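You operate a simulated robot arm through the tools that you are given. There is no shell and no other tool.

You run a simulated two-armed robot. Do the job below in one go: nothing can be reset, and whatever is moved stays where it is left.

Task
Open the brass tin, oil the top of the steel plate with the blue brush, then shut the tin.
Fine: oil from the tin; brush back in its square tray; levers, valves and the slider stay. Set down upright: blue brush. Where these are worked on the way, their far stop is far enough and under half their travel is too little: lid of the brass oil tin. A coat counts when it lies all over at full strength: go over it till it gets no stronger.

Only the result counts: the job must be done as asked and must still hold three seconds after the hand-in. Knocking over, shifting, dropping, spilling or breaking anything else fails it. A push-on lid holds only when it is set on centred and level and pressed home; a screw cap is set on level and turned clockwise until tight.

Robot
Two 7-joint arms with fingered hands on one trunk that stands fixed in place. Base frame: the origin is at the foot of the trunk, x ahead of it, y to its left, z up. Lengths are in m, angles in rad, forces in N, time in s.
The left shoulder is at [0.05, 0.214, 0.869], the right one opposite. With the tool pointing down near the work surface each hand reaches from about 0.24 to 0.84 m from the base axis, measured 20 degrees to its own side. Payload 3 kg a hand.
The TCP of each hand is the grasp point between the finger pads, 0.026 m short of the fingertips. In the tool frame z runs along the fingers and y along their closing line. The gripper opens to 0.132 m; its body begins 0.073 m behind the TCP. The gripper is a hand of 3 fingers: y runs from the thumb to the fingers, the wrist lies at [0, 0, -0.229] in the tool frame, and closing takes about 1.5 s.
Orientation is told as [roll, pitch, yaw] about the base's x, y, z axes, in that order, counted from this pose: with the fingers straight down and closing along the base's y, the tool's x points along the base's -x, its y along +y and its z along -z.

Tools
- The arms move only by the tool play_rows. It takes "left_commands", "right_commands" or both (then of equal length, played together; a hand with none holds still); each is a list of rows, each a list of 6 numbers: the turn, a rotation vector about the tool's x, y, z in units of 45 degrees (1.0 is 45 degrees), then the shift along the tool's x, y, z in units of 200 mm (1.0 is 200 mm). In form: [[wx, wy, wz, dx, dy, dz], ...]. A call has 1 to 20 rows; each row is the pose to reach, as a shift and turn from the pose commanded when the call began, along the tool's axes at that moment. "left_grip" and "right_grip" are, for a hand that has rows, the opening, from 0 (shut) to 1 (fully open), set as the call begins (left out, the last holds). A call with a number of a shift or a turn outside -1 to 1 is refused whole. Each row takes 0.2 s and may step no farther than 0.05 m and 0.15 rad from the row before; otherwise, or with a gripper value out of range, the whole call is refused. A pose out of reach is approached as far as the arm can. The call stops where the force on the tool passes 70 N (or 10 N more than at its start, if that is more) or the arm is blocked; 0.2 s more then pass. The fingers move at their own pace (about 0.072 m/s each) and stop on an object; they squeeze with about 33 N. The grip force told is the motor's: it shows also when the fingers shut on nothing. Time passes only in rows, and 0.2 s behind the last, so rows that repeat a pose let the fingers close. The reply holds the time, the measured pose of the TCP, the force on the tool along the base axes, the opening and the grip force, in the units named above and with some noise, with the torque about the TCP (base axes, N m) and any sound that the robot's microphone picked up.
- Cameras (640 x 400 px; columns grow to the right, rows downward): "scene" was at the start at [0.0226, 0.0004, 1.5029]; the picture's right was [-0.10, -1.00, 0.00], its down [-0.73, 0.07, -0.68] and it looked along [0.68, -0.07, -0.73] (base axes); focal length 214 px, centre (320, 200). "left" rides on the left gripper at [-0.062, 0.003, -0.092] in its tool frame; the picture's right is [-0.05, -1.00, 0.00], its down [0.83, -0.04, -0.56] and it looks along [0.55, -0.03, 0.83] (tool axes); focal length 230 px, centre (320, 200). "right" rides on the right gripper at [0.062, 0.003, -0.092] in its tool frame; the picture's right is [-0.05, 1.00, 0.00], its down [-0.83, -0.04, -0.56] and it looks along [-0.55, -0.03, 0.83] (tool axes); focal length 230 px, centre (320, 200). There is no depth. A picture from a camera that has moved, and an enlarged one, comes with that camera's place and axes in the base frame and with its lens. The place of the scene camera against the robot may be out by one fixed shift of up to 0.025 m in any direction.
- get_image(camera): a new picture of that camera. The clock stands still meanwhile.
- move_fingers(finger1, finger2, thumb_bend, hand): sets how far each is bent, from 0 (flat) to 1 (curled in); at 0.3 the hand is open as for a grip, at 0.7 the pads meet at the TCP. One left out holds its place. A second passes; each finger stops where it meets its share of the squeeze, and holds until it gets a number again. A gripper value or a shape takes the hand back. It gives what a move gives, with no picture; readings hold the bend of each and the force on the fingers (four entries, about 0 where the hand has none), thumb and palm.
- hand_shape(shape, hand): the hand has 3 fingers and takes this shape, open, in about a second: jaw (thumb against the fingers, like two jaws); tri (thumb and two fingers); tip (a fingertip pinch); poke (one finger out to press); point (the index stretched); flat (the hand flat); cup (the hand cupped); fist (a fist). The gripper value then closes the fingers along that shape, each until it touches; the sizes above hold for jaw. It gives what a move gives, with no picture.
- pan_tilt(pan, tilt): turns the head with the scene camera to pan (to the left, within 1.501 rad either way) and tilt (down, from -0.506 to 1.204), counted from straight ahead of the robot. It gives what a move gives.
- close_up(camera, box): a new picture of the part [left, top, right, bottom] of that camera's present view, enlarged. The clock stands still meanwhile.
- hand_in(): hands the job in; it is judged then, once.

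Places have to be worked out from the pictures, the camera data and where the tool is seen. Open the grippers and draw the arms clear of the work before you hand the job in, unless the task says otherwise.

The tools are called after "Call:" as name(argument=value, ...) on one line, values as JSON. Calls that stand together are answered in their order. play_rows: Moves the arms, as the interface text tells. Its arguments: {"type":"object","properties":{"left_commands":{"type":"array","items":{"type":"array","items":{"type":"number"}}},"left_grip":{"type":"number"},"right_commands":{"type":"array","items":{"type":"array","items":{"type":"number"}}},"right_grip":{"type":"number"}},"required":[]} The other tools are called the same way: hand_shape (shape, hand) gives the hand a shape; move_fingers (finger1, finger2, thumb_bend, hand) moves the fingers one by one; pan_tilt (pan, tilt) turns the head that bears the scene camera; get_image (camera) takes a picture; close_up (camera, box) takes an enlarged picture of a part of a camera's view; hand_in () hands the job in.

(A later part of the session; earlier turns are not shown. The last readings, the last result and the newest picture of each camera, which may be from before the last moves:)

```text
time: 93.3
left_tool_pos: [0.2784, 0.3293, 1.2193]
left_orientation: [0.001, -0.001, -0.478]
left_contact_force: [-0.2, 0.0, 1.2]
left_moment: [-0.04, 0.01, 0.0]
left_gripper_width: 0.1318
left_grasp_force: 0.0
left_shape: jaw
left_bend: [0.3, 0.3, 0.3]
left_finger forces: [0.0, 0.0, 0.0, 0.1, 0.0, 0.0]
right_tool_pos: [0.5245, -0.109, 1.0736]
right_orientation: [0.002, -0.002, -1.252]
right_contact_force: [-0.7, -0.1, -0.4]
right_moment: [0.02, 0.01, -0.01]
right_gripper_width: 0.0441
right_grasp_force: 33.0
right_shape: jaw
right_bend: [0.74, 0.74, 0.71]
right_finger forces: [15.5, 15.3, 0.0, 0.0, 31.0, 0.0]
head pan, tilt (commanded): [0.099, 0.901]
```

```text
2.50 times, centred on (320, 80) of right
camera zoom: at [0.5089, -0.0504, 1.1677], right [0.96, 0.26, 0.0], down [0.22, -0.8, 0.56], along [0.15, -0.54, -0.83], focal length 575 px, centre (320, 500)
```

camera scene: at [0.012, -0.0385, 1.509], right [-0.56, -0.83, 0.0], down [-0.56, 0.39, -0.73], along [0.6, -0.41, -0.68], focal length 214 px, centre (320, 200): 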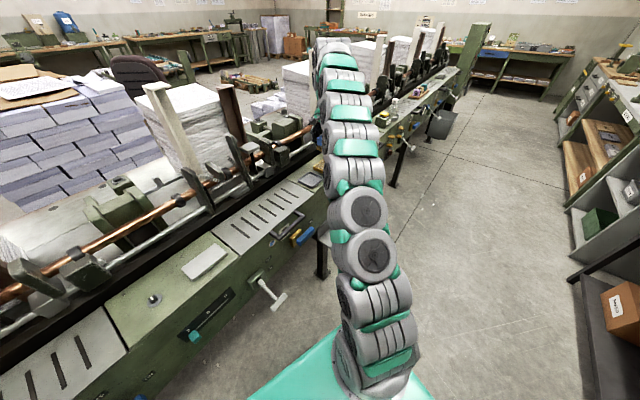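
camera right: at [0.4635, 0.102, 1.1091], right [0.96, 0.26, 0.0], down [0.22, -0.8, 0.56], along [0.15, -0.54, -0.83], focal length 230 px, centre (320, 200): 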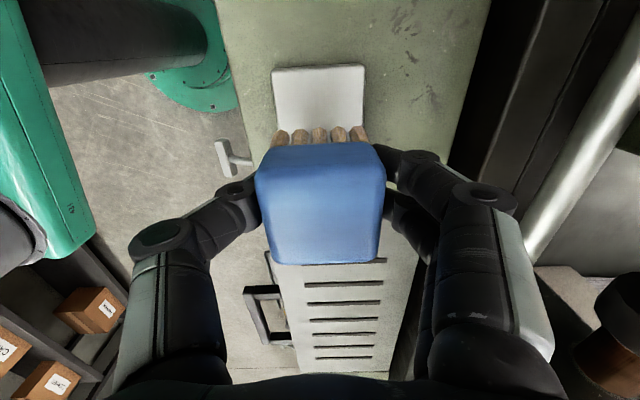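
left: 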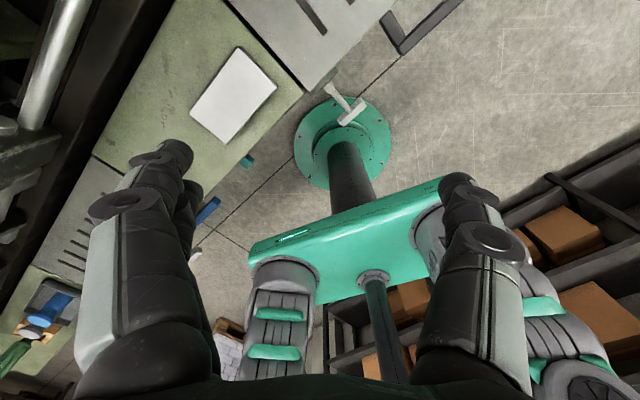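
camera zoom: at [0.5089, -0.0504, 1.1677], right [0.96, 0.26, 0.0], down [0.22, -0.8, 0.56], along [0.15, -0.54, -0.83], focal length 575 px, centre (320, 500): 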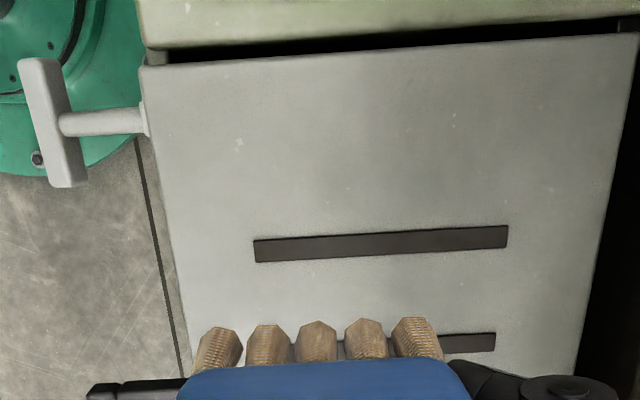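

From this angle the front margin and right end still look pale, but gloss may mislead. I go to the same high survey pose as before coating, to compare directly.

Call:
play_rows(right_commands=[[0, 0, 0, 0.1, 0.01, -0.12], [0, 0, 0, 0.2, 0.03, -0.26], [0, 0, 0, 0.32, 0.05, -0.4], [0, 0, 0, 0.45, 0.07, -0.54], [0, 0, 0, 0.56, 0.0845, -0.63], [0, 0, 0, 0.6185, 0.0845, -0.653], [0, 0, 0, 0.6185, 0.0845, -0.653]])

Call:
close_up(camera="right", box=[220, 0, 380, 130])

Call:
close_up(camera="right", box=[270, 10, 350, 130])

Call:
close_up(camera="scene", box=[300, 170, 350, 205])

```text
time: 95.0
left_tool_pos: [0.279, 0.329, 1.2204]
left_orientation: [0.0, 0.0, -0.479]
left_contact_force: [-0.2, -0.5, 0.6]
left_moment: [-0.02, 0.0, 0.02]
left_gripper_width: 0.1321
left_grasp_force: 0.1
left_shape: jaw
left_bend: [0.3, 0.3, 0.3]
left_finger forces: [0.0, 0.0, 0.1, 0.0, 0.0, 0.1]
right_tool_pos: [0.5029, 0.0146, 1.2074]
right_orientation: [0.001, -0.003, -1.252]
right_contact_force: [0.0, 0.5, 0.0]
right_moment: [-0.02, 0.03, 0.0]
right_gripper_width: 0.0441
right_grasp_force: 33.2
right_shape: jaw
right_bend: [0.74, 0.74, 0.71]
right_finger forces: [15.3, 15.1, 0.0, 0.0, 30.5, 0.1]
head pan, tilt (commanded): [0.099, 0.901]
```

```text
3.08 times, centred on (300, 65) of right
camera zoom: at [0.486, 0.0729, 1.2995], right [0.96, 0.26, 0.0], down [0.22, -0.8, 0.56], along [0.15, -0.54, -0.83], focal length 708 px, centre (382, 615)
```

zoom: 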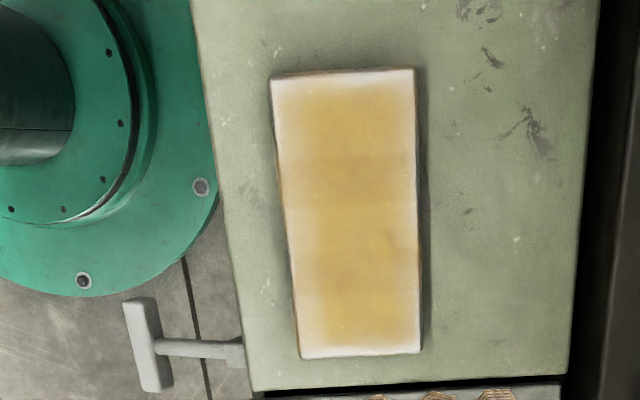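

```text
3.33 times, centred on (310, 70) of right
camera zoom: at [0.486, 0.0729, 1.2995], right [0.96, 0.26, 0.0], down [0.22, -0.8, 0.56], along [0.15, -0.54, -0.83], focal length 767 px, centre (353, 633)
```

zoom: 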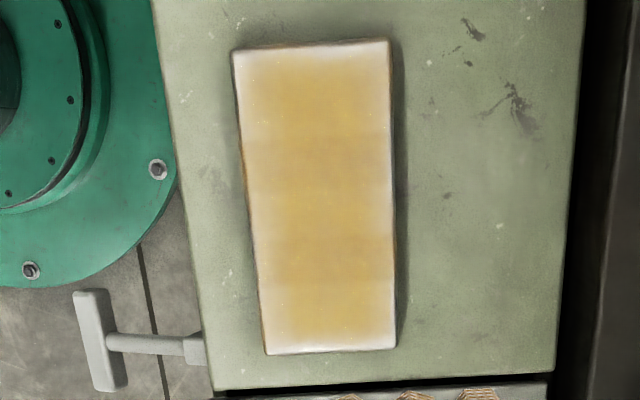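

```text
11.43 times, centred on (325, 188) of scene
camera zoom: at [0.0187, 0.0158, 1.4971], right [0.1, -1.0, 0.0], down [-0.78, -0.08, -0.62], along [0.62, 0.06, -0.78], focal length 2451 px, centre (263, 343)
```

zoom: 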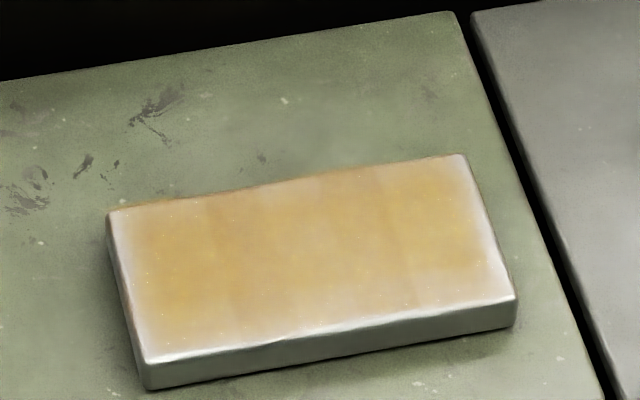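

Now it is clear: the middle is even amber but a margin of up to 10 mm at both ends, the front edge and the corners is paler, so the deposit is strongest under the brush centre. I fetch oil a third time and will run the brush centre along the edges themselves.

Call:
play_rows(right_commands=[[0, 0, 0, -0.15, 0, 0.1], [0, 0, 0, -0.32, 0, 0.2], [0, 0, 0, -0.5, 0, 0.32], [0, 0, 0, -0.68, 0, 0.44], [0, 0, 0, -0.84, 0, 0.56], [0, 0, 0, -1.0, 0, 0.65]])

Call:
play_rows(right_commands=[[0, 0, 0, -0.17, 0, 0], [0, 0, 0, -0.34, 0, 0], [0, 0, 0, -0.51, 0, 0], [0, 0, 0, -0.68, 0, 0], [0, 0, 0, -0.84, 0, 0], [0, 0, 0, -1.0, 0, 0]])

Call:
play_rows(right_commands=[[0, 0, 0, -0.15, -0.01, 0], [0, 0, 0, -0.31, -0.02, 0], [0, 0, 0, -0.47, -0.03, 0], [0, 0, 0, -0.62, -0.04, 0], [0, 0, 0, -0.72, -0.05, 0], [0, 0, 0, -0.772, -0.05, 0.06], [0, 0, 0, -0.772, -0.05, 0.18], [0, 0, 0, -0.772, -0.05, 0.3], [0, 0, 0, -0.772, -0.05, 0.38], [0, 0, 0, -0.772, -0.05, 0.42], [0, 0, 0, -0.772, -0.05, 0.443], [0, 0, 0, -0.772, -0.05, 0.443]])

```text
time: 96.3
left_tool_pos: [0.2782, 0.3281, 1.2202]
left_orientation: [0.001, -0.001, -0.477]
left_contact_force: [-0.2, 0.6, -0.2]
left_moment: [-0.02, 0.02, 0.02]
left_gripper_width: 0.132
left_grasp_force: 0.0
left_shape: jaw
left_bend: [0.3, 0.3, 0.3]
left_finger forces: [0.0, 0.0, 0.0, 0.1, 0.0, 0.0]
right_tool_pos: [0.5651, -0.1777, 1.076]
right_orientation: [0.002, -0.002, -1.253]
right_contact_force: [0.1, 0.3, -0.5]
right_moment: [0.0, 0.02, 0.0]
right_gripper_width: 0.044
right_grasp_force: 33.0
right_shape: jaw
right_bend: [0.74, 0.74, 0.71]
right_finger forces: [15.0, 15.0, 0.0, 0.1, 30.0, 0.0]
head pan, tilt (commanded): [0.099, 0.901]
```

```text
time: 97.8
left_tool_pos: [0.2787, 0.3281, 1.2214]
left_orientation: [0.0, 0.0, -0.478]
left_contact_force: [0.0, -0.2, 0.1]
left_moment: [0.03, 0.03, 0.01]
left_gripper_width: 0.1319
left_grasp_force: 0.0
left_shape: jaw
left_bend: [0.3, 0.3, 0.3]
left_finger forces: [0.0, 0.0, 0.1, 0.0, 0.0, 0.0]
right_tool_pos: [0.6281, -0.3658, 1.0741]
right_orientation: [0.002, -0.002, -1.253]
right_contact_force: [-0.2, 0.0, -2.0]
right_moment: [0.02, -0.03, -0.03]
right_gripper_width: 0.0438
right_grasp_force: 33.2
right_shape: jaw
right_bend: [0.74, 0.74, 0.71]
right_finger forces: [14.9, 14.9, 0.0, 0.1, 29.6, 0.0]
head pan, tilt (commanded): [0.099, 0.901]
```

```text
time: 100.3
left_tool_pos: [0.2791, 0.3294, 1.2208]
left_orientation: [0.001, 0.001, -0.479]
left_contact_force: [1.4, -0.8, 0.3]
left_moment: [-0.04, 0.05, 0.0]
left_gripper_width: 0.1317
left_grasp_force: 0.0
left_shape: jaw
left_bend: [0.3, 0.3, 0.3]
left_finger forces: [0.1, 0.0, 0.0, 0.1, 0.1, 0.0]
right_tool_pos: [0.6677, -0.5152, 0.9897]
right_orientation: [-0.001, -0.002, -1.253]
right_contact_force: [-0.9, 0.7, 0.1]
right_moment: [-0.01, -0.02, 0.01]
right_gripper_width: 0.0437
right_grasp_force: 32.8
right_shape: jaw
right_bend: [0.74, 0.74, 0.71]
right_finger forces: [14.6, 14.8, 0.0, 0.0, 29.6, 0.0]
head pan, tilt (commanded): [0.099, 0.901]
```

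Not touching yet; I lower a further 1.5–2.5 mm into the oil.

Call:
play_rows(right_commands=[[0, 0, 0, 0, 0, 0.004], [0, 0, 0, 0, 0, 0.008], [0, 0, 0, 0, 0, 0.008]])

Call:
close_up(camera="right", box=[230, 60, 410, 190])

```text
time: 101.2
left_tool_pos: [0.2785, 0.3281, 1.2212]
left_orientation: [0.001, 0.001, -0.477]
left_contact_force: [-0.4, 0.2, 0.8]
left_moment: [0.0, 0.0, -0.01]
left_gripper_width: 0.1319
left_grasp_force: 0.1
left_shape: jaw
left_bend: [0.3, 0.3, 0.3]
left_finger forces: [0.0, 0.0, 0.1, 0.0, 0.0, 0.1]
right_tool_pos: [0.6671, -0.5157, 0.9876]
right_orientation: [-0.001, -0.002, -1.255]
right_contact_force: [-0.7, 0.1, 1.0]
right_moment: [0.04, -0.02, -0.02]
right_gripper_width: 0.044
right_grasp_force: 32.4
right_shape: jaw
right_bend: [0.74, 0.74, 0.71]
right_finger forces: [14.9, 14.8, 0.1, 0.0, 29.6, 0.1]
head pan, tilt (commanded): [0.099, 0.901]
```

```text
3.08 times, centred on (320, 125) of right
camera zoom: at [0.6506, -0.4569, 1.08], right [0.96, 0.26, 0.0], down [0.22, -0.8, 0.56], along [0.15, -0.54, -0.83], focal length 708 px, centre (320, 431)
```

zoom: 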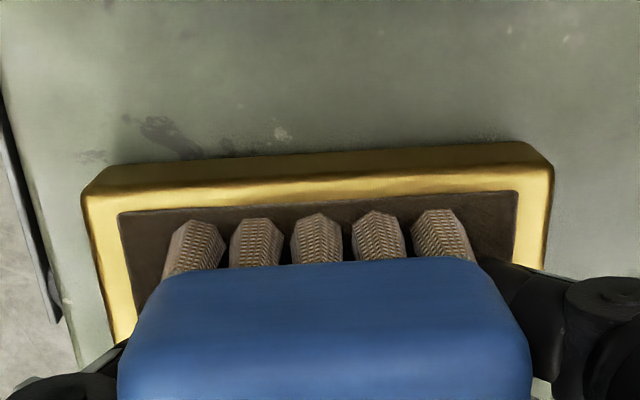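

Only just touching (1 N). One more millimetre to press the bristles properly into the oil, with a short dwell.

Call:
play_rows(right_commands=[[0, 0, 0, 0, 0, 0.005], [0, 0, 0, 0, 0, 0.005], [0, 0, 0, 0, 0, 0.005], [0, 0, 0, 0, 0, 0.005]])

Call:
play_rows(right_commands=[[0, 0, 0, 0, 0, -0.04], [0, 0, 0, 0, 0, -0.14], [0, 0, 0, 0, 0, -0.28], [0, 0, 0, 0, 0, -0.4], [0, 0, 0, 0, 0, -0.456]])

Call:
close_up(camera="right", box=[230, 60, 410, 190])

```text
time: 102.2
left_tool_pos: [0.2784, 0.3284, 1.2204]
left_orientation: [0.0, -0.001, -0.477]
left_contact_force: [0.7, 0.6, 0.3]
left_moment: [0.0, 0.02, 0.01]
left_gripper_width: 0.1316
left_grasp_force: 0.1
left_shape: jaw
left_bend: [0.3, 0.3, 0.3]
left_finger forces: [0.0, 0.0, 0.1, 0.1, 0.0, 0.0]
right_tool_pos: [0.6664, -0.5163, 0.9856]
right_orientation: [0.002, -0.001, -1.253]
right_contact_force: [-1.1, 0.9, 8.7]
right_moment: [0.1, -0.2, 0.02]
right_gripper_width: 0.044
right_grasp_force: 32.8
right_shape: jaw
right_bend: [0.74, 0.74, 0.71]
right_finger forces: [15.1, 14.8, 0.0, 0.1, 30.9, 0.1]
head pan, tilt (commanded): [0.099, 0.901]
```

```text
time: 103.3
left_tool_pos: [0.2783, 0.3291, 1.2187]
left_orientation: [-0.001, 0.0, -0.478]
left_contact_force: [0.8, 0.1, 0.4]
left_moment: [-0.02, 0.01, 0.05]
left_gripper_width: 0.1319
left_grasp_force: 0.1
left_shape: jaw
left_bend: [0.3, 0.3, 0.3]
left_finger forces: [0.0, 0.0, 0.1, 0.1, 0.1, 0.1]
right_tool_pos: [0.6661, -0.5162, 1.0757]
right_orientation: [0.001, -0.002, -1.251]
right_contact_force: [0.8, -0.2, -0.4]
right_moment: [0.0, 0.0, 0.01]
right_gripper_width: 0.044
right_grasp_force: 32.5
right_shape: jaw
right_bend: [0.74, 0.74, 0.71]
right_finger forces: [15.2, 14.8, 0.0, 0.0, 30.2, 0.0]
head pan, tilt (commanded): [0.099, 0.901]
```

```text
3.08 times, centred on (320, 125) of right
camera zoom: at [0.6499, -0.4564, 1.1686], right [0.96, 0.26, 0.0], down [0.22, -0.8, 0.56], along [0.15, -0.54, -0.83], focal length 708 px, centre (320, 431)
```

zoom: 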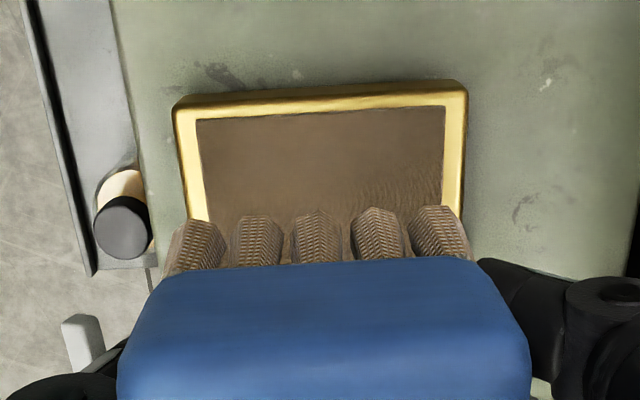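

The bristles are dark again. I carry the brush back to the plate near its front right corner and lower to light contact.

Call:
play_rows(right_commands=[[0, 0, 0, 0.15, 0, 0], [0, 0, 0, 0.31, 0, 0], [0, 0, 0, 0.48, 0, 0], [0, 0, 0, 0.65, 0, 0], [0, 0, 0, 0.83, 0, 0], [0, 0, 0, 1.0, 0, 0]])

Call:
play_rows(right_commands=[[0, 0, 0, 0.17, 0, 0], [0, 0, 0, 0.34, 0, 0], [0, 0, 0, 0.51, 0, 0], [0, 0, 0, 0.68, 0, 0], [0, 0, 0, 0.84, 0, 0], [0, 0, 0, 1.0, 0, 0]])

Call:
play_rows(right_commands=[[0, 0, 0, 0.17, -0.03, 0], [0, 0, 0, 0.34, -0.06, 0], [0, 0, 0, 0.51, -0.09, 0], [0, 0, 0, 0.65, -0.12, 0], [0, 0, 0, 0.72, -0.1345, 0.06], [0, 0, 0, 0.7335, -0.1345, 0.16], [0, 0, 0, 0.7335, -0.1345, 0.28], [0, 0, 0, 0.7335, -0.1345, 0.38], [0, 0, 0, 0.7335, -0.1345, 0.44], [0, 0, 0, 0.7335, -0.1345, 0.47], [0, 0, 0, 0.7335, -0.1345, 0.474], [0, 0, 0, 0.7335, -0.1345, 0.474]])

```text
time: 104.8
left_tool_pos: [0.2785, 0.329, 1.2201]
left_orientation: [-0.001, 0.0, -0.479]
left_contact_force: [-0.5, 0.9, -0.2]
left_moment: [-0.01, -0.03, -0.02]
left_gripper_width: 0.1319
left_grasp_force: 0.0
left_shape: jaw
left_bend: [0.3, 0.3, 0.3]
left_finger forces: [0.1, 0.0, 0.0, 0.0, 0.0, 0.0]
right_tool_pos: [0.6046, -0.326, 1.0777]
right_orientation: [0.001, -0.002, -1.252]
right_contact_force: [0.4, -0.1, -0.6]
right_moment: [0.01, -0.02, 0.0]
right_gripper_width: 0.0438
right_grasp_force: 33.1
right_shape: jaw
right_bend: [0.74, 0.74, 0.71]
right_finger forces: [14.9, 14.7, 0.0, 0.0, 29.6, 0.1]
head pan, tilt (commanded): [0.099, 0.901]
```

```text
time: 106.2
left_tool_pos: [0.2784, 0.3295, 1.2199]
left_orientation: [-0.001, 0.0, -0.477]
left_contact_force: [-0.7, -0.5, 0.1]
left_moment: [-0.02, 0.0, 0.0]
left_gripper_width: 0.1319
left_grasp_force: 0.0
left_shape: jaw
left_bend: [0.3, 0.3, 0.3]
left_finger forces: [0.0, 0.0, 0.0, 0.0, 0.0, 0.0]
right_tool_pos: [0.5415, -0.1372, 1.0767]
right_orientation: [0.0, -0.001, -1.251]
right_contact_force: [-0.2, -0.3, -0.2]
right_moment: [-0.05, 0.01, 0.02]
right_gripper_width: 0.0437
right_grasp_force: 32.8
right_shape: jaw
right_bend: [0.74, 0.74, 0.71]
right_finger forces: [14.7, 14.7, 0.0, 0.0, 29.4, 0.1]
head pan, tilt (commanded): [0.099, 0.901]
```

```text
time: 108.8
left_tool_pos: [0.2791, 0.3276, 1.2207]
left_orientation: [-0.001, -0.001, -0.478]
left_contact_force: [0.9, 0.5, -0.2]
left_moment: [-0.03, -0.03, 0.0]
left_gripper_width: 0.132
left_grasp_force: 0.0
left_shape: jaw
left_bend: [0.3, 0.3, 0.3]
left_finger forces: [0.0, 0.0, 0.0, 0.1, 0.1, 0.0]
right_tool_pos: [0.4696, -0.0059, 0.9805]
right_orientation: [0.0, -0.002, -1.252]
right_contact_force: [-2.6, -2.1, 6.8]
right_moment: [0.07, -0.08, 0.02]
right_gripper_width: 0.0437
right_grasp_force: 33.1
right_shape: jaw
right_bend: [0.74, 0.74, 0.71]
right_finger forces: [14.5, 14.5, 0.0, 0.0, 32.0, 0.1]
head pan, tilt (commanded): [0.099, 0.901]
```

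7 N at the contact. Now I run the brush centre all round the plate's border: front edge, left end, far edge.

Call:
play_rows(right_commands=[[0, 0, 0, -0.04, -0.03, 0], [0, 0, 0, -0.075, -0.04, 0], [0, 0, 0, -0.01, -0.04, 0], [0, 0, 0, 0.06, -0.04, 0], [0, 0, 0, 0.13, -0.04, 0], [0, 0, 0, 0.2, -0.04, 0.001], [0, 0, 0, 0.27, -0.04, 0.001], [0, 0, 0, 0.34, -0.04, 0.001], [0, 0, 0, 0.41, -0.04, 0.001], [0, 0, 0, 0.475, -0.04, 0.001], [0, 0, 0, 0.475, 0.03, 0.001], [0, 0, 0, 0.475, 0.1, 0.001], [0, 0, 0, 0.475, 0.17, 0.001], [0, 0, 0, 0.475, 0.24, 0.001], [0, 0, 0, 0.41, 0.24, 0.001], [0, 0, 0, 0.34, 0.24, 0.001], [0, 0, 0, 0.27, 0.24, 0.001], [0, 0, 0, 0.2, 0.24, 0.001], [0, 0, 0, 0.13, 0.24, 0.001], [0, 0, 0, 0.06, 0.24, 0.001]])

Call:
close_up(camera="right", box=[200, 0, 420, 190])

Call:
close_up(camera="scene", box=[295, 160, 359, 200])

```text
time: 113.0
left_tool_pos: [0.2784, 0.3276, 1.2203]
left_orientation: [0.001, 0.0, -0.477]
left_contact_force: [-0.4, 0.3, -0.3]
left_moment: [0.03, 0.0, 0.0]
left_gripper_width: 0.1321
left_grasp_force: 0.2
left_shape: jaw
left_bend: [0.3, 0.3, 0.3]
left_finger forces: [0.0, 0.0, 0.1, 0.1, 0.0, 0.0]
right_tool_pos: [0.5132, 0.0201, 0.982]
right_orientation: [0.001, -0.003, -1.252]
right_contact_force: [-0.8, -0.7, 0.1]
right_moment: [-0.01, -0.03, 0.05]
right_gripper_width: 0.0436
right_grasp_force: 32.9
right_shape: jaw
right_bend: [0.74, 0.74, 0.71]
right_finger forces: [15.1, 15.2, 0.1, 0.0, 30.4, 0.0]
head pan, tilt (commanded): [0.099, 0.901]
```

```text
2.11 times, centred on (310, 95) of right
camera zoom: at [0.4959, 0.0799, 1.0746], right [0.96, 0.26, 0.0], down [0.22, -0.8, 0.56], along [0.15, -0.54, -0.83], focal length 484 px, centre (341, 421)
```

zoom: 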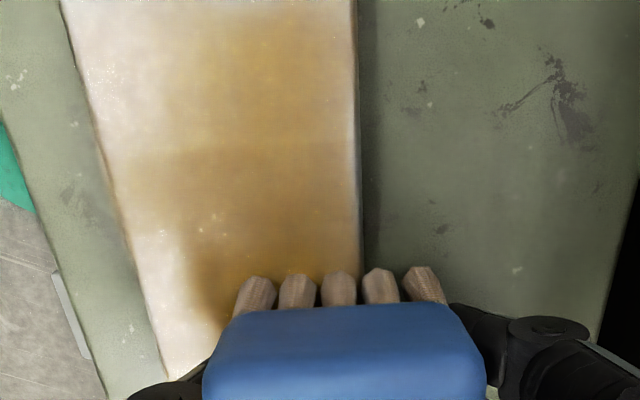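

```text
10.00 times, centred on (327, 180) of scene
camera zoom: at [0.0187, 0.0158, 1.4971], right [0.1, -1.0, 0.0], down [-0.78, -0.08, -0.62], along [0.62, 0.06, -0.78], focal length 2145 px, centre (250, 400)
```

zoom: 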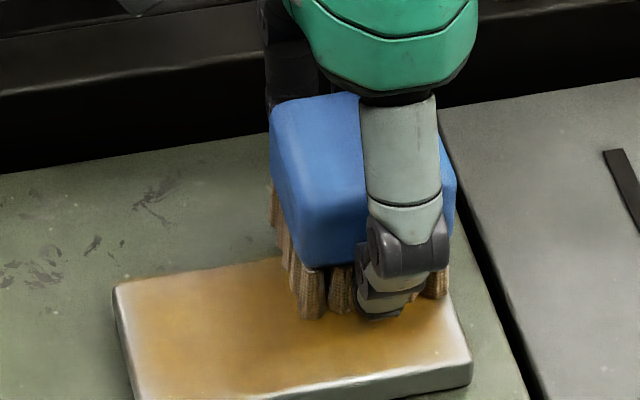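

The pressure is almost gone at this point of the loop. I press 0.4 mm more and close the loop: right end, front edge again, left end.

Call:
play_rows(right_commands=[[0, 0, 0, -0.07, 0, 0.002], [0, 0, 0, -0.135, 0, 0.002], [0, 0, 0, -0.135, -0.07, 0.002], [0, 0, 0, -0.135, -0.14, 0.002], [0, 0, 0, -0.135, -0.21, 0.002], [0, 0, 0, -0.135, -0.28, 0.002], [0, 0, 0, -0.07, -0.27, 0.002], [0, 0, 0, 0, -0.27, 0.002], [0, 0, 0, 0.07, -0.27, 0.002], [0, 0, 0, 0.14, -0.27, 0.002], [0, 0, 0, 0.21, -0.27, 0.002], [0, 0, 0, 0.28, -0.27, 0.002], [0, 0, 0, 0.35, -0.27, 0.002], [0, 0, 0, 0.415, -0.27, 0.002], [0, 0, 0, 0.415, -0.21, 0.002], [0, 0, 0, 0.415, -0.14, 0.002], [0, 0, 0, 0.415, -0.07, 0.002], [0, 0, 0, 0.415, -0.02, 0.002], [0, 0, 0, 0.35, -0.08, 0.002], [0, 0, 0, 0.28, -0.14, 0.002]])

Call:
play_rows(right_commands=[[0, 0, 0, 0, 0, -0.06], [0, 0, 0, -0.08, 0.02, -0.22], [0, 0, 0, -0.16, 0.04, -0.42], [0, 0, 0, -0.22, 0.06, -0.62], [0, 0, 0, -0.28, 0.0845, -0.82], [0, 0, 0, -0.3, 0.0845, -1.0]])

```text
time: 117.2
left_tool_pos: [0.2783, 0.3278, 1.2194]
left_orientation: [-0.001, -0.001, -0.479]
left_contact_force: [0.4, 0.4, 0.1]
left_moment: [0.04, 0.0, -0.01]
left_gripper_width: 0.1316
left_grasp_force: 0.1
left_shape: jaw
left_bend: [0.3, 0.3, 0.3]
left_finger forces: [0.0, 0.0, 0.0, 0.0, 0.0, 0.1]
right_tool_pos: [0.4676, 0.0652, 0.981]
right_orientation: [0.001, -0.003, -1.25]
right_contact_force: [-0.4, 1.0, -0.9]
right_moment: [0.01, 0.0, 0.04]
right_gripper_width: 0.0437
right_grasp_force: 33.7
right_shape: jaw
right_bend: [0.74, 0.74, 0.71]
right_finger forces: [15.4, 15.2, 0.1, 0.0, 30.6, 0.0]
head pan, tilt (commanded): [0.099, 0.901]
```

```text
time: 118.5
left_tool_pos: [0.2789, 0.3286, 1.2196]
left_orientation: [0.001, 0.0, -0.48]
left_contact_force: [-0.4, -0.2, 0.1]
left_moment: [-0.02, 0.02, 0.01]
left_gripper_width: 0.1318
left_grasp_force: 0.0
left_shape: jaw
left_bend: [0.3, 0.3, 0.3]
left_finger forces: [0.0, 0.0, 0.1, 0.1, 0.1, 0.1]
right_tool_pos: [0.5028, 0.0131, 1.1836]
right_orientation: [0.002, -0.002, -1.252]
right_contact_force: [-0.3, 0.6, -0.9]
right_moment: [0.0, 0.02, -0.02]
right_gripper_width: 0.0438
right_grasp_force: 32.3
right_shape: jaw
right_bend: [0.74, 0.74, 0.71]
right_finger forces: [15.0, 15.0, 0.0, 0.0, 30.0, 0.0]
head pan, tilt (commanded): [0.099, 0.901]
```

No contact at the end of that pass, so the brush creeps up in the grip. I look at the plate and the brush from here.

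Call:
close_up(camera="right", box=[270, 0, 350, 130])

Call:
get_image(camera="right")

Call:
close_up(camera="scene", box=[295, 130, 359, 210])

```text
3.08 times, centred on (310, 65) of right
camera zoom: at [0.4867, 0.0724, 1.2761], right [0.96, 0.26, 0.0], down [0.22, -0.8, 0.56], along [0.15, -0.54, -0.83], focal length 708 px, centre (351, 615)
```

zoom: 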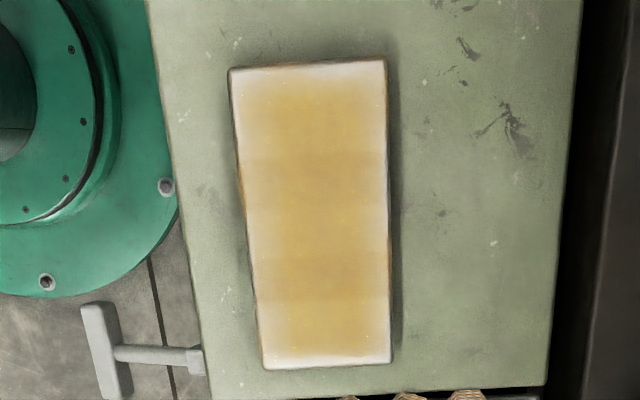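

```text
taken
camera right: at [0.4867, 0.0724, 1.2761], right [0.96, 0.26, 0.0], down [0.22, -0.8, 0.56], along [0.15, -0.54, -0.83], focal length 230 px, centre (320, 200)
```

right: 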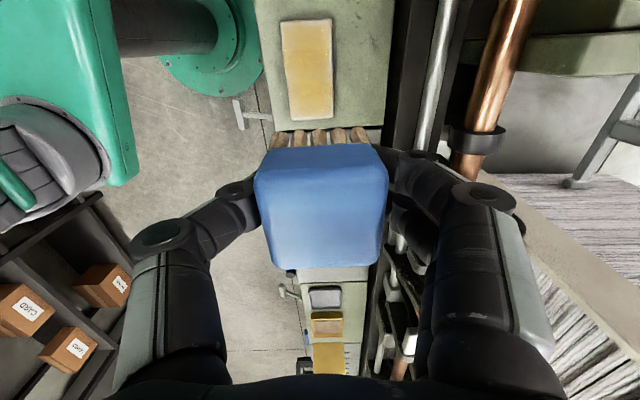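

```text
5.00 times, centred on (327, 170) of scene
camera zoom: at [0.0188, 0.0158, 1.4971], right [0.1, -1.0, 0.0], down [-0.78, -0.08, -0.62], along [0.62, 0.06, -0.78], focal length 1072 px, centre (285, 350)
```

zoom: 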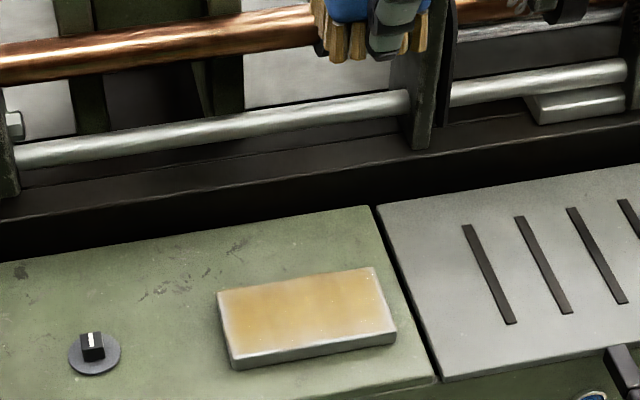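

The coat is stronger, but both ends and the corners still lag, and the block has crept up about 4–5 mm in the grip (it looks larger in the picture). I will set the brush back in its tray, regrasp it properly, and then go on.

Call:
play_rows(right_commands=[[0, 0, 0, -0.15, 0, 0.06], [0, 0, 0, -0.32, 0, 0.15], [0, 0, 0, -0.5, 0, 0.25], [0, 0, 0, -0.68, 0, 0.36], [0, 0, 0, -0.84, 0, 0.46], [0, 0, 0, -1.0, 0, 0.523]])

Call:
play_rows(right_commands=[[0, 0, 0, -0.17, -0.01, 0], [0, 0, 0, -0.34, -0.02, 0], [0, 0, 0, -0.51, -0.035, 0], [0, 0, 0, -0.68, -0.045, 0], [0, 0, 0, -0.84, -0.055, 0], [0, 0, 0, -1.0, -0.055, 0]])

Call:
play_rows(right_commands=[[0, 0, 0, -0.12, 0, 0], [0, 0, 0, -0.22, 0, 0], [0, 0, 0, -0.2765, 0, 0], [0, 0, 0, -0.2765, 0, 0]])

Call:
get_image(camera="right")

Call:
pan_tilt(pan=-0.6, tilt=0.75)

Call:
close_up(camera="scene", box=[270, 110, 382, 190])

```text
time: 120.0
left_tool_pos: [0.2789, 0.3284, 1.2207]
left_orientation: [-0.002, 0.0, -0.479]
left_contact_force: [-0.5, -0.5, 0.4]
left_moment: [0.02, 0.04, -0.02]
left_gripper_width: 0.1319
left_grasp_force: 0.0
left_shape: jaw
left_bend: [0.3, 0.3, 0.3]
left_finger forces: [0.0, 0.0, 0.0, 0.0, 0.0, 0.0]
right_tool_pos: [0.5628, -0.1737, 1.0779]
right_orientation: [0.001, -0.002, -1.253]
right_contact_force: [0.1, 0.1, -0.2]
right_moment: [0.04, 0.0, -0.01]
right_gripper_width: 0.0432
right_grasp_force: 33.1
right_shape: jaw
right_bend: [0.74, 0.74, 0.71]
right_finger forces: [14.8, 14.8, 0.0, 0.0, 29.7, 0.1]
head pan, tilt (commanded): [0.099, 0.901]
```

```text
time: 121.3
left_tool_pos: [0.2789, 0.3296, 1.2205]
left_orientation: [0.0, -0.001, -0.478]
left_contact_force: [0.7, 0.8, 0.3]
left_moment: [0.02, -0.01, 0.0]
left_gripper_width: 0.1317
left_grasp_force: 0.0
left_shape: jaw
left_bend: [0.3, 0.3, 0.3]
left_finger forces: [0.0, 0.0, 0.0, 0.0, 0.1, 0.1]
right_tool_pos: [0.6182, -0.3678, 1.0779]
right_orientation: [0.002, -0.003, -1.253]
right_contact_force: [0.5, 0.1, -0.2]
right_moment: [0.02, -0.01, -0.01]
right_gripper_width: 0.0438
right_grasp_force: 33.1
right_shape: jaw
right_bend: [0.74, 0.74, 0.71]
right_finger forces: [14.6, 14.7, 0.0, 0.0, 29.3, 0.1]
head pan, tilt (commanded): [0.099, 0.901]
```

```text
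time: 122.3
left_tool_pos: [0.2784, 0.3281, 1.2201]
left_orientation: [0.0, 0.002, -0.48]
left_contact_force: [0.1, -0.1, 0.1]
left_moment: [-0.03, 0.05, 0.0]
left_gripper_width: 0.1317
left_grasp_force: 0.0
left_shape: jaw
left_bend: [0.3, 0.3, 0.3]
left_finger forces: [0.1, 0.1, 0.1, 0.1, 0.0, 0.0]
right_tool_pos: [0.635, -0.4216, 1.0758]
right_orientation: [-0.001, -0.002, -1.252]
right_contact_force: [0.9, 1.3, 0.0]
right_moment: [-0.02, 0.02, 0.02]
right_gripper_width: 0.0436
right_grasp_force: 32.8
right_shape: jaw
right_bend: [0.74, 0.74, 0.71]
right_finger forces: [14.6, 14.6, 0.0, 0.1, 29.3, 0.0]
head pan, tilt (commanded): [0.099, 0.901]
```

```text
taken
camera right: at [0.6189, -0.3623, 1.169], right [0.96, 0.26, 0.0], down [0.22, -0.8, 0.56], along [0.15, -0.54, -0.83], focal length 230 px, centre (320, 200)
```

right: 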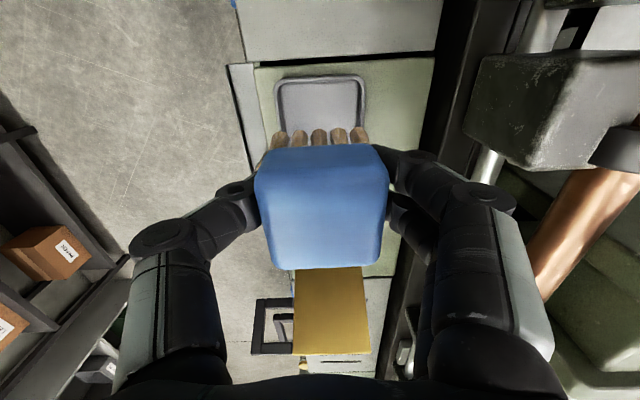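

```text
time: 123.4
left_tool_pos: [0.2792, 0.3283, 1.2211]
left_orientation: [0.001, -0.001, -0.478]
left_contact_force: [0.6, 0.6, -0.1]
left_moment: [-0.02, 0.0, 0.02]
left_gripper_width: 0.1318
left_grasp_force: 0.1
left_shape: jaw
left_bend: [0.3, 0.3, 0.3]
left_finger forces: [0.0, 0.0, 0.0, 0.0, 0.0, 0.0]
right_tool_pos: [0.6354, -0.4215, 1.0771]
right_orientation: [0.0, -0.002, -1.251]
right_contact_force: [0.7, -0.1, -0.2]
right_moment: [-0.01, -0.05, 0.02]
right_gripper_width: 0.0438
right_grasp_force: 33.0
right_shape: jaw
right_bend: [0.74, 0.74, 0.71]
right_finger forces: [14.6, 14.5, 0.1, 0.1, 29.3, 0.0]
head pan, tilt (commanded): [-0.6, 0.75]
```

```text
5.00 times, centred on (326, 150) of scene
camera zoom: at [0.012, -0.0385, 1.509], right [-0.56, -0.83, 0.0], down [-0.56, 0.38, -0.73], along [0.6, -0.41, -0.68], focal length 1072 px, centre (290, 450)
```

zoom: 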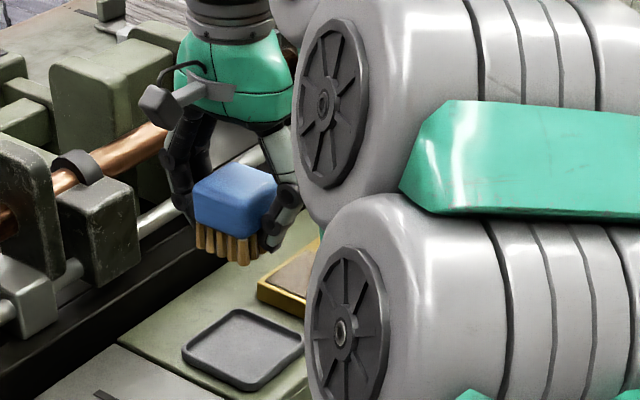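

The brush is over its tray. I lower it until the bristles stand on the tray floor.

Call:
play_rows(right_commands=[[0, 0, 0, 0, 0, 0.1], [0, 0, 0, 0, 0, 0.22], [0, 0, 0, 0, 0, 0.34], [0, 0, 0, 0, 0, 0.43], [0, 0, 0, 0, 0, 0.48], [0, 0, 0, 0, 0, 0.5], [0, 0, 0, 0, 0, 0.5]])

Call:
close_up(camera="scene", box=[270, 130, 366, 190])

Call:
get_image(camera="right")

```text
time: 125.0
left_tool_pos: [0.2792, 0.3291, 1.2199]
left_orientation: [0.002, 0.0, -0.478]
left_contact_force: [-0.2, -0.4, 0.7]
left_moment: [-0.01, 0.02, 0.0]
left_gripper_width: 0.1319
left_grasp_force: 0.1
left_shape: jaw
left_bend: [0.3, 0.3, 0.3]
left_finger forces: [0.0, 0.1, 0.1, 0.0, 0.0, 0.0]
right_tool_pos: [0.6339, -0.4209, 0.9769]
right_orientation: [-0.001, -0.002, -1.254]
right_contact_force: [-0.1, -0.5, -0.1]
right_moment: [0.05, -0.02, -0.01]
right_gripper_width: 0.0441
right_grasp_force: 32.9
right_shape: jaw
right_bend: [0.74, 0.74, 0.71]
right_finger forces: [14.7, 14.6, 0.0, 0.0, 29.3, 0.1]
head pan, tilt (commanded): [-0.6, 0.75]
```

```text
6.67 times, centred on (318, 160) of scene
camera zoom: at [0.012, -0.0385, 1.509], right [-0.56, -0.83, 0.0], down [-0.56, 0.39, -0.73], along [0.6, -0.41, -0.68], focal length 1430 px, centre (333, 467)
```

zoom: 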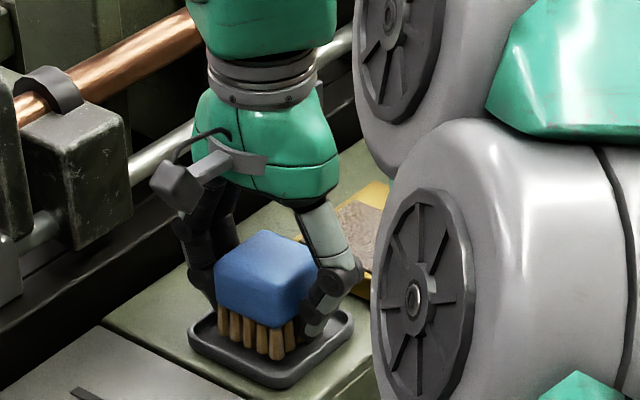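

```text
taken
camera right: at [0.6182, -0.3626, 1.0692], right [0.96, 0.26, 0.0], down [0.22, -0.8, 0.56], along [0.15, -0.54, -0.83], focal length 230 px, centre (320, 200)
```

right: 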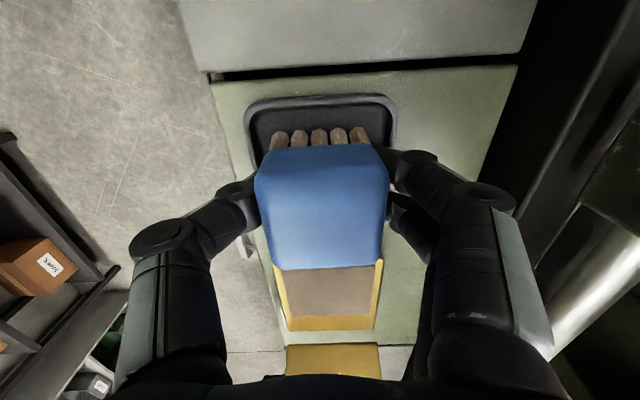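

Still a few millimetres above the floor. I lower in small steps.

Call:
play_rows(right_commands=[[0, 0, 0, 0, 0, 0.01], [0, 0, 0, 0, 0, 0.015], [0, 0, 0, 0, 0, 0.015]])

Call:
play_rows(right_commands=[[0, 0, 0, 0, 0, 0.005], [0, 0, 0, 0, 0, 0.005]])

```text
time: 125.8
left_tool_pos: [0.2787, 0.3284, 1.2198]
left_orientation: [0.0, -0.001, -0.479]
left_contact_force: [0.5, -0.3, -0.3]
left_moment: [-0.01, 0.01, 0.03]
left_gripper_width: 0.1318
left_grasp_force: 0.1
left_shape: jaw
left_bend: [0.3, 0.3, 0.3]
left_finger forces: [0.0, 0.0, 0.0, 0.1, 0.0, 0.0]
right_tool_pos: [0.6343, -0.4217, 0.9745]
right_orientation: [-0.001, -0.001, -1.252]
right_contact_force: [-0.1, -0.3, 0.4]
right_moment: [0.01, -0.04, 0.0]
right_gripper_width: 0.0437
right_grasp_force: 33.3
right_shape: jaw
right_bend: [0.74, 0.74, 0.71]
right_finger forces: [14.6, 14.5, 0.0, 0.1, 29.3, 0.0]
head pan, tilt (commanded): [-0.6, 0.75]
```

```text
time: 126.4
left_tool_pos: [0.2778, 0.329, 1.2195]
left_orientation: [0.0, -0.001, -0.48]
left_contact_force: [-0.1, 0.5, 0.4]
left_moment: [-0.02, -0.03, -0.01]
left_gripper_width: 0.132
left_grasp_force: 0.0
left_shape: jaw
left_bend: [0.3, 0.3, 0.3]
left_finger forces: [0.0, 0.0, 0.0, 0.1, 0.0, 0.1]
right_tool_pos: [0.6355, -0.4216, 0.9726]
right_orientation: [0.0, -0.002, -1.254]
right_contact_force: [0.5, -0.4, -0.8]
right_moment: [0.01, 0.0, -0.01]
right_gripper_width: 0.0436
right_grasp_force: 32.7
right_shape: jaw
right_bend: [0.74, 0.74, 0.71]
right_finger forces: [14.6, 14.6, 0.0, 0.0, 29.3, 0.0]
head pan, tilt (commanded): [-0.6, 0.75]
```

Not yet in contact; continuing by a millimetre at a time.

Call:
play_rows(right_commands=[[0, 0, 0, 0, 0, 0.005], [0, 0, 0, 0, 0, 0.005]])

Call:
play_rows(right_commands=[[0, 0, 0, 0, 0, 0.005], [0, 0, 0, 0, 0, 0.005]])

```text
time: 127.0
left_tool_pos: [0.277, 0.3284, 1.2203]
left_orientation: [0.001, -0.001, -0.478]
left_contact_force: [0.3, 0.4, -0.3]
left_moment: [0.01, -0.01, 0.04]
left_gripper_width: 0.132
left_grasp_force: 0.2
left_shape: jaw
left_bend: [0.3, 0.3, 0.3]
left_finger forces: [0.0, 0.0, 0.1, 0.0, 0.0, 0.0]
right_tool_pos: [0.6349, -0.4214, 0.9722]
right_orientation: [-0.002, -0.002, -1.254]
right_contact_force: [0.2, -0.6, -0.9]
right_moment: [0.0, -0.02, 0.04]
right_gripper_width: 0.0439
right_grasp_force: 32.9
right_shape: jaw
right_bend: [0.74, 0.74, 0.71]
right_finger forces: [14.6, 14.7, 0.0, 0.0, 29.3, 0.1]
head pan, tilt (commanded): [-0.6, 0.75]
```

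```text
time: 127.6
left_tool_pos: [0.2779, 0.3284, 1.2204]
left_orientation: [0.0, 0.0, -0.478]
left_contact_force: [0.9, 0.6, 0.4]
left_moment: [-0.01, 0.0, 0.0]
left_gripper_width: 0.1317
left_grasp_force: 0.0
left_shape: jaw
left_bend: [0.3, 0.3, 0.3]
left_finger forces: [0.0, 0.1, 0.1, 0.0, 0.1, 0.0]
right_tool_pos: [0.6351, -0.4212, 0.9697]
right_orientation: [0.002, -0.002, -1.251]
right_contact_force: [-0.1, 0.6, 1.1]
right_moment: [0.0, -0.05, -0.01]
right_gripper_width: 0.0434
right_grasp_force: 32.9
right_shape: jaw
right_bend: [0.74, 0.74, 0.71]
right_finger forces: [14.6, 14.6, 0.0, 0.0, 29.5, 0.1]
head pan, tilt (commanded): [-0.6, 0.75]
```

Contact at last (z≈0.971, so it had crept about 6 mm). I open the jaw, check the brush stands upright, then raise the hand for a higher grip.

Call:
play_rows(right_commands=[[0, 0, 0, 0, 0, 0], [0, 0, 0, 0, 0, 0], [0, 0, 0, 0, 0, 0], [0, 0, 0, 0, 0, 0]], right_grip=0.6)

Call:
play_rows(right_commands=[[0, 0, 0, 0, 0, -0.02], [0, 0, 0, 0, 0, -0.045], [0, 0, 0, 0, 0, -0.06], [0, 0, 0, 0, 0, -0.06]])

Call:
get_image(camera="right")

Call:
close_up(camera="scene", box=[270, 130, 366, 190])

```text
time: 128.6
left_tool_pos: [0.2787, 0.3294, 1.2203]
left_orientation: [0.0, -0.001, -0.478]
left_contact_force: [0.6, 1.4, -0.5]
left_moment: [-0.01, 0.0, -0.03]
left_gripper_width: 0.1322
left_grasp_force: 0.0
left_shape: jaw
left_bend: [0.3, 0.3, 0.3]
left_finger forces: [0.0, 0.0, 0.1, 0.0, 0.1, 0.0]
right_tool_pos: [0.6355, -0.4219, 0.971]
right_orientation: [0.002, -0.003, -1.252]
right_contact_force: [0.1, -1.1, 20.6]
right_moment: [0.0, -0.15, 0.08]
right_gripper_width: 0.0541
right_grasp_force: 0.0
right_shape: jaw
right_bend: [0.74, 0.74, 0.76]
right_finger forces: [8.2, 8.0, 0.0, 0.1, 13.3, 0.0]
head pan, tilt (commanded): [-0.6, 0.75]
```

```text
time: 129.6
left_tool_pos: [0.2785, 0.3272, 1.2201]
left_orientation: [0.0, 0.0, -0.478]
left_contact_force: [-0.4, 0.5, -0.4]
left_moment: [0.0, 0.03, 0.04]
left_gripper_width: 0.1318
left_grasp_force: 0.0
left_shape: jaw
left_bend: [0.3, 0.3, 0.3]
left_finger forces: [0.1, 0.1, 0.1, 0.0, 0.0, 0.0]
right_tool_pos: [0.6356, -0.4215, 0.9811]
right_orientation: [0.0, -0.003, -1.251]
right_contact_force: [-0.1, -0.3, 0.5]
right_moment: [0.01, 0.0, 0.0]
right_gripper_width: 0.0787
right_grasp_force: 0.0
right_shape: jaw
right_bend: [0.71, 0.71, 0.71]
right_finger forces: [0.0, 0.2, 0.1, 0.1, 0.0, 0.0]
head pan, tilt (commanded): [-0.6, 0.75]
```

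```text
taken
camera right: at [0.6188, -0.3626, 1.0749], right [0.96, 0.26, 0.0], down [0.22, -0.8, 0.56], along [0.15, -0.54, -0.83], focal length 230 px, centre (320, 200)
```

right: 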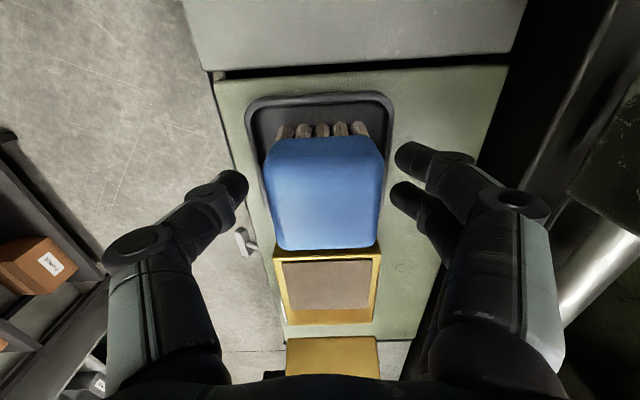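

```text
6.67 times, centred on (318, 160) of scene
camera zoom: at [0.012, -0.0385, 1.509], right [-0.56, -0.83, 0.0], down [-0.56, 0.39, -0.73], along [0.6, -0.41, -0.68], focal length 1430 px, centre (333, 467)
```

zoom: 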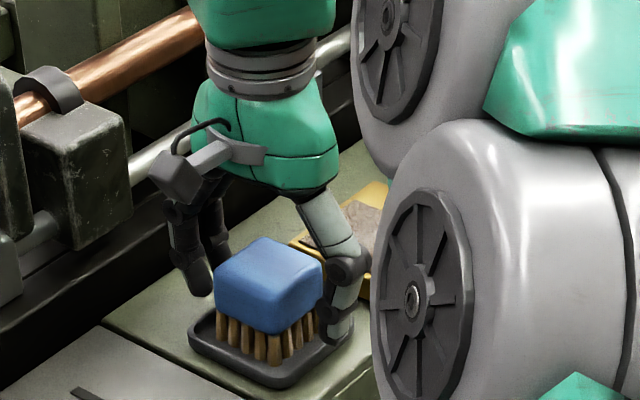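

The brush stands upright in its tray. I close the jaw at this higher hold (TCP ≈4 mm under the block top) and check.

Call:
play_rows(right_commands=[[0, 0, 0, 0, 0, 0], [0, 0, 0, 0, 0, 0], [0, 0, 0, 0, 0, 0], [0, 0, 0, 0, 0, 0], [0, 0, 0, 0, 0, 0], [0, 0, 0, 0, 0, 0]], right_grip=0.0)

Call:
get_image(camera="right")

Call:
close_up(camera="scene", box=[270, 130, 366, 190])

```text
time: 131.0
left_tool_pos: [0.2788, 0.3287, 1.2201]
left_orientation: [0.001, 0.001, -0.479]
left_contact_force: [0.1, 0.5, 0.0]
left_moment: [0.01, -0.04, 0.02]
left_gripper_width: 0.132
left_grasp_force: 0.1
left_shape: jaw
left_bend: [0.3, 0.3, 0.3]
left_finger forces: [0.1, 0.0, 0.1, 0.0, 0.0, 0.0]
right_tool_pos: [0.6352, -0.4219, 0.9811]
right_orientation: [0.001, -0.001, -1.25]
right_contact_force: [0.6, -0.7, -0.6]
right_moment: [0.01, -0.02, -0.01]
right_gripper_width: 0.0454
right_grasp_force: 32.9
right_shape: jaw
right_bend: [0.74, 0.74, 0.7]
right_finger forces: [15.0, 15.1, 0.0, 0.1, 30.0, 0.0]
head pan, tilt (commanded): [-0.6, 0.75]
```

```text
taken
camera right: at [0.6188, -0.3627, 1.075], right [0.96, 0.26, 0.0], down [0.22, -0.8, 0.56], along [0.15, -0.54, -0.83], focal length 230 px, centre (320, 200)
```

right: 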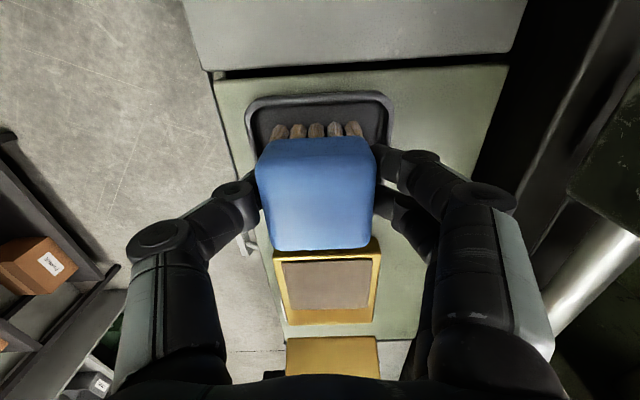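

```text
6.67 times, centred on (318, 160) of scene
camera zoom: at [0.012, -0.0385, 1.509], right [-0.56, -0.83, 0.0], down [-0.56, 0.39, -0.73], along [0.6, -0.41, -0.68], focal length 1430 px, centre (333, 467)
```

zoom: 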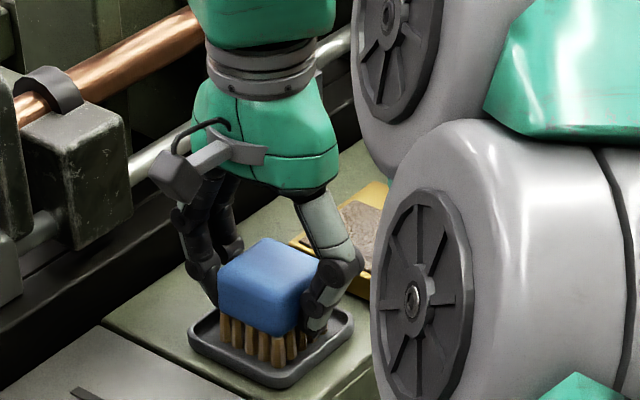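

Good hold again (0.045 m, 30 N). I lift, move over the tin and dip, expecting contact near z≈0.995.

Call:
play_rows(right_commands=[[0, 0, 0, 0, 0, -0.06], [0, 0, 0, 0, 0, -0.18], [0, 0, 0, 0, 0, -0.32], [0, 0, 0, -0.1, 0, -0.44], [0, 0, 0, -0.24, 0, -0.47], [0, 0, 0, -0.38, 0.005, -0.47], [0, 0, 0, -0.47, 0.005, -0.47], [0, 0, 0, -0.497, 0.005, -0.44], [0, 0, 0, -0.497, 0.005, -0.34], [0, 0, 0, -0.497, 0.005, -0.22], [0, 0, 0, -0.497, 0.005, -0.12], [0, 0, 0, -0.497, 0.005, -0.08], [0, 0, 0, -0.497, 0.005, -0.064], [0, 0, 0, -0.497, 0.005, -0.064]])

Call:
close_up(camera="right", box=[230, 60, 410, 190])

```text
time: 134.0
left_tool_pos: [0.2794, 0.3296, 1.2189]
left_orientation: [0.0, 0.002, -0.477]
left_contact_force: [0.1, -1.2, -0.2]
left_moment: [0.03, -0.02, 0.0]
left_gripper_width: 0.1318
left_grasp_force: 0.1
left_shape: jaw
left_bend: [0.3, 0.3, 0.3]
left_finger forces: [0.0, 0.0, 0.0, 0.0, 0.1, 0.1]
right_tool_pos: [0.666, -0.5163, 0.9958]
right_orientation: [0.004, -0.003, -1.254]
right_contact_force: [0.5, -0.1, 19.9]
right_moment: [0.0, 0.0, 0.03]
right_gripper_width: 0.0455
right_grasp_force: 32.7
right_shape: jaw
right_bend: [0.74, 0.74, 0.7]
right_finger forces: [17.5, 17.7, 0.0, 0.1, 34.8, 0.0]
head pan, tilt (commanded): [-0.6, 0.75]
```

```text
3.08 times, centred on (320, 125) of right
camera zoom: at [0.6498, -0.4578, 1.0893], right [0.96, 0.26, 0.0], down [0.22, -0.8, 0.56], along [0.15, -0.54, -0.83], focal length 708 px, centre (320, 431)
```

zoom: 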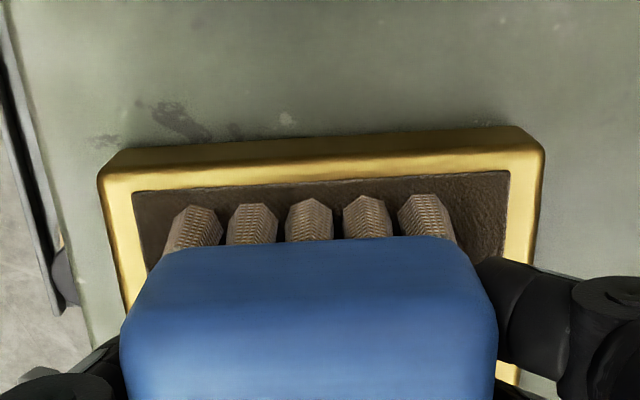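

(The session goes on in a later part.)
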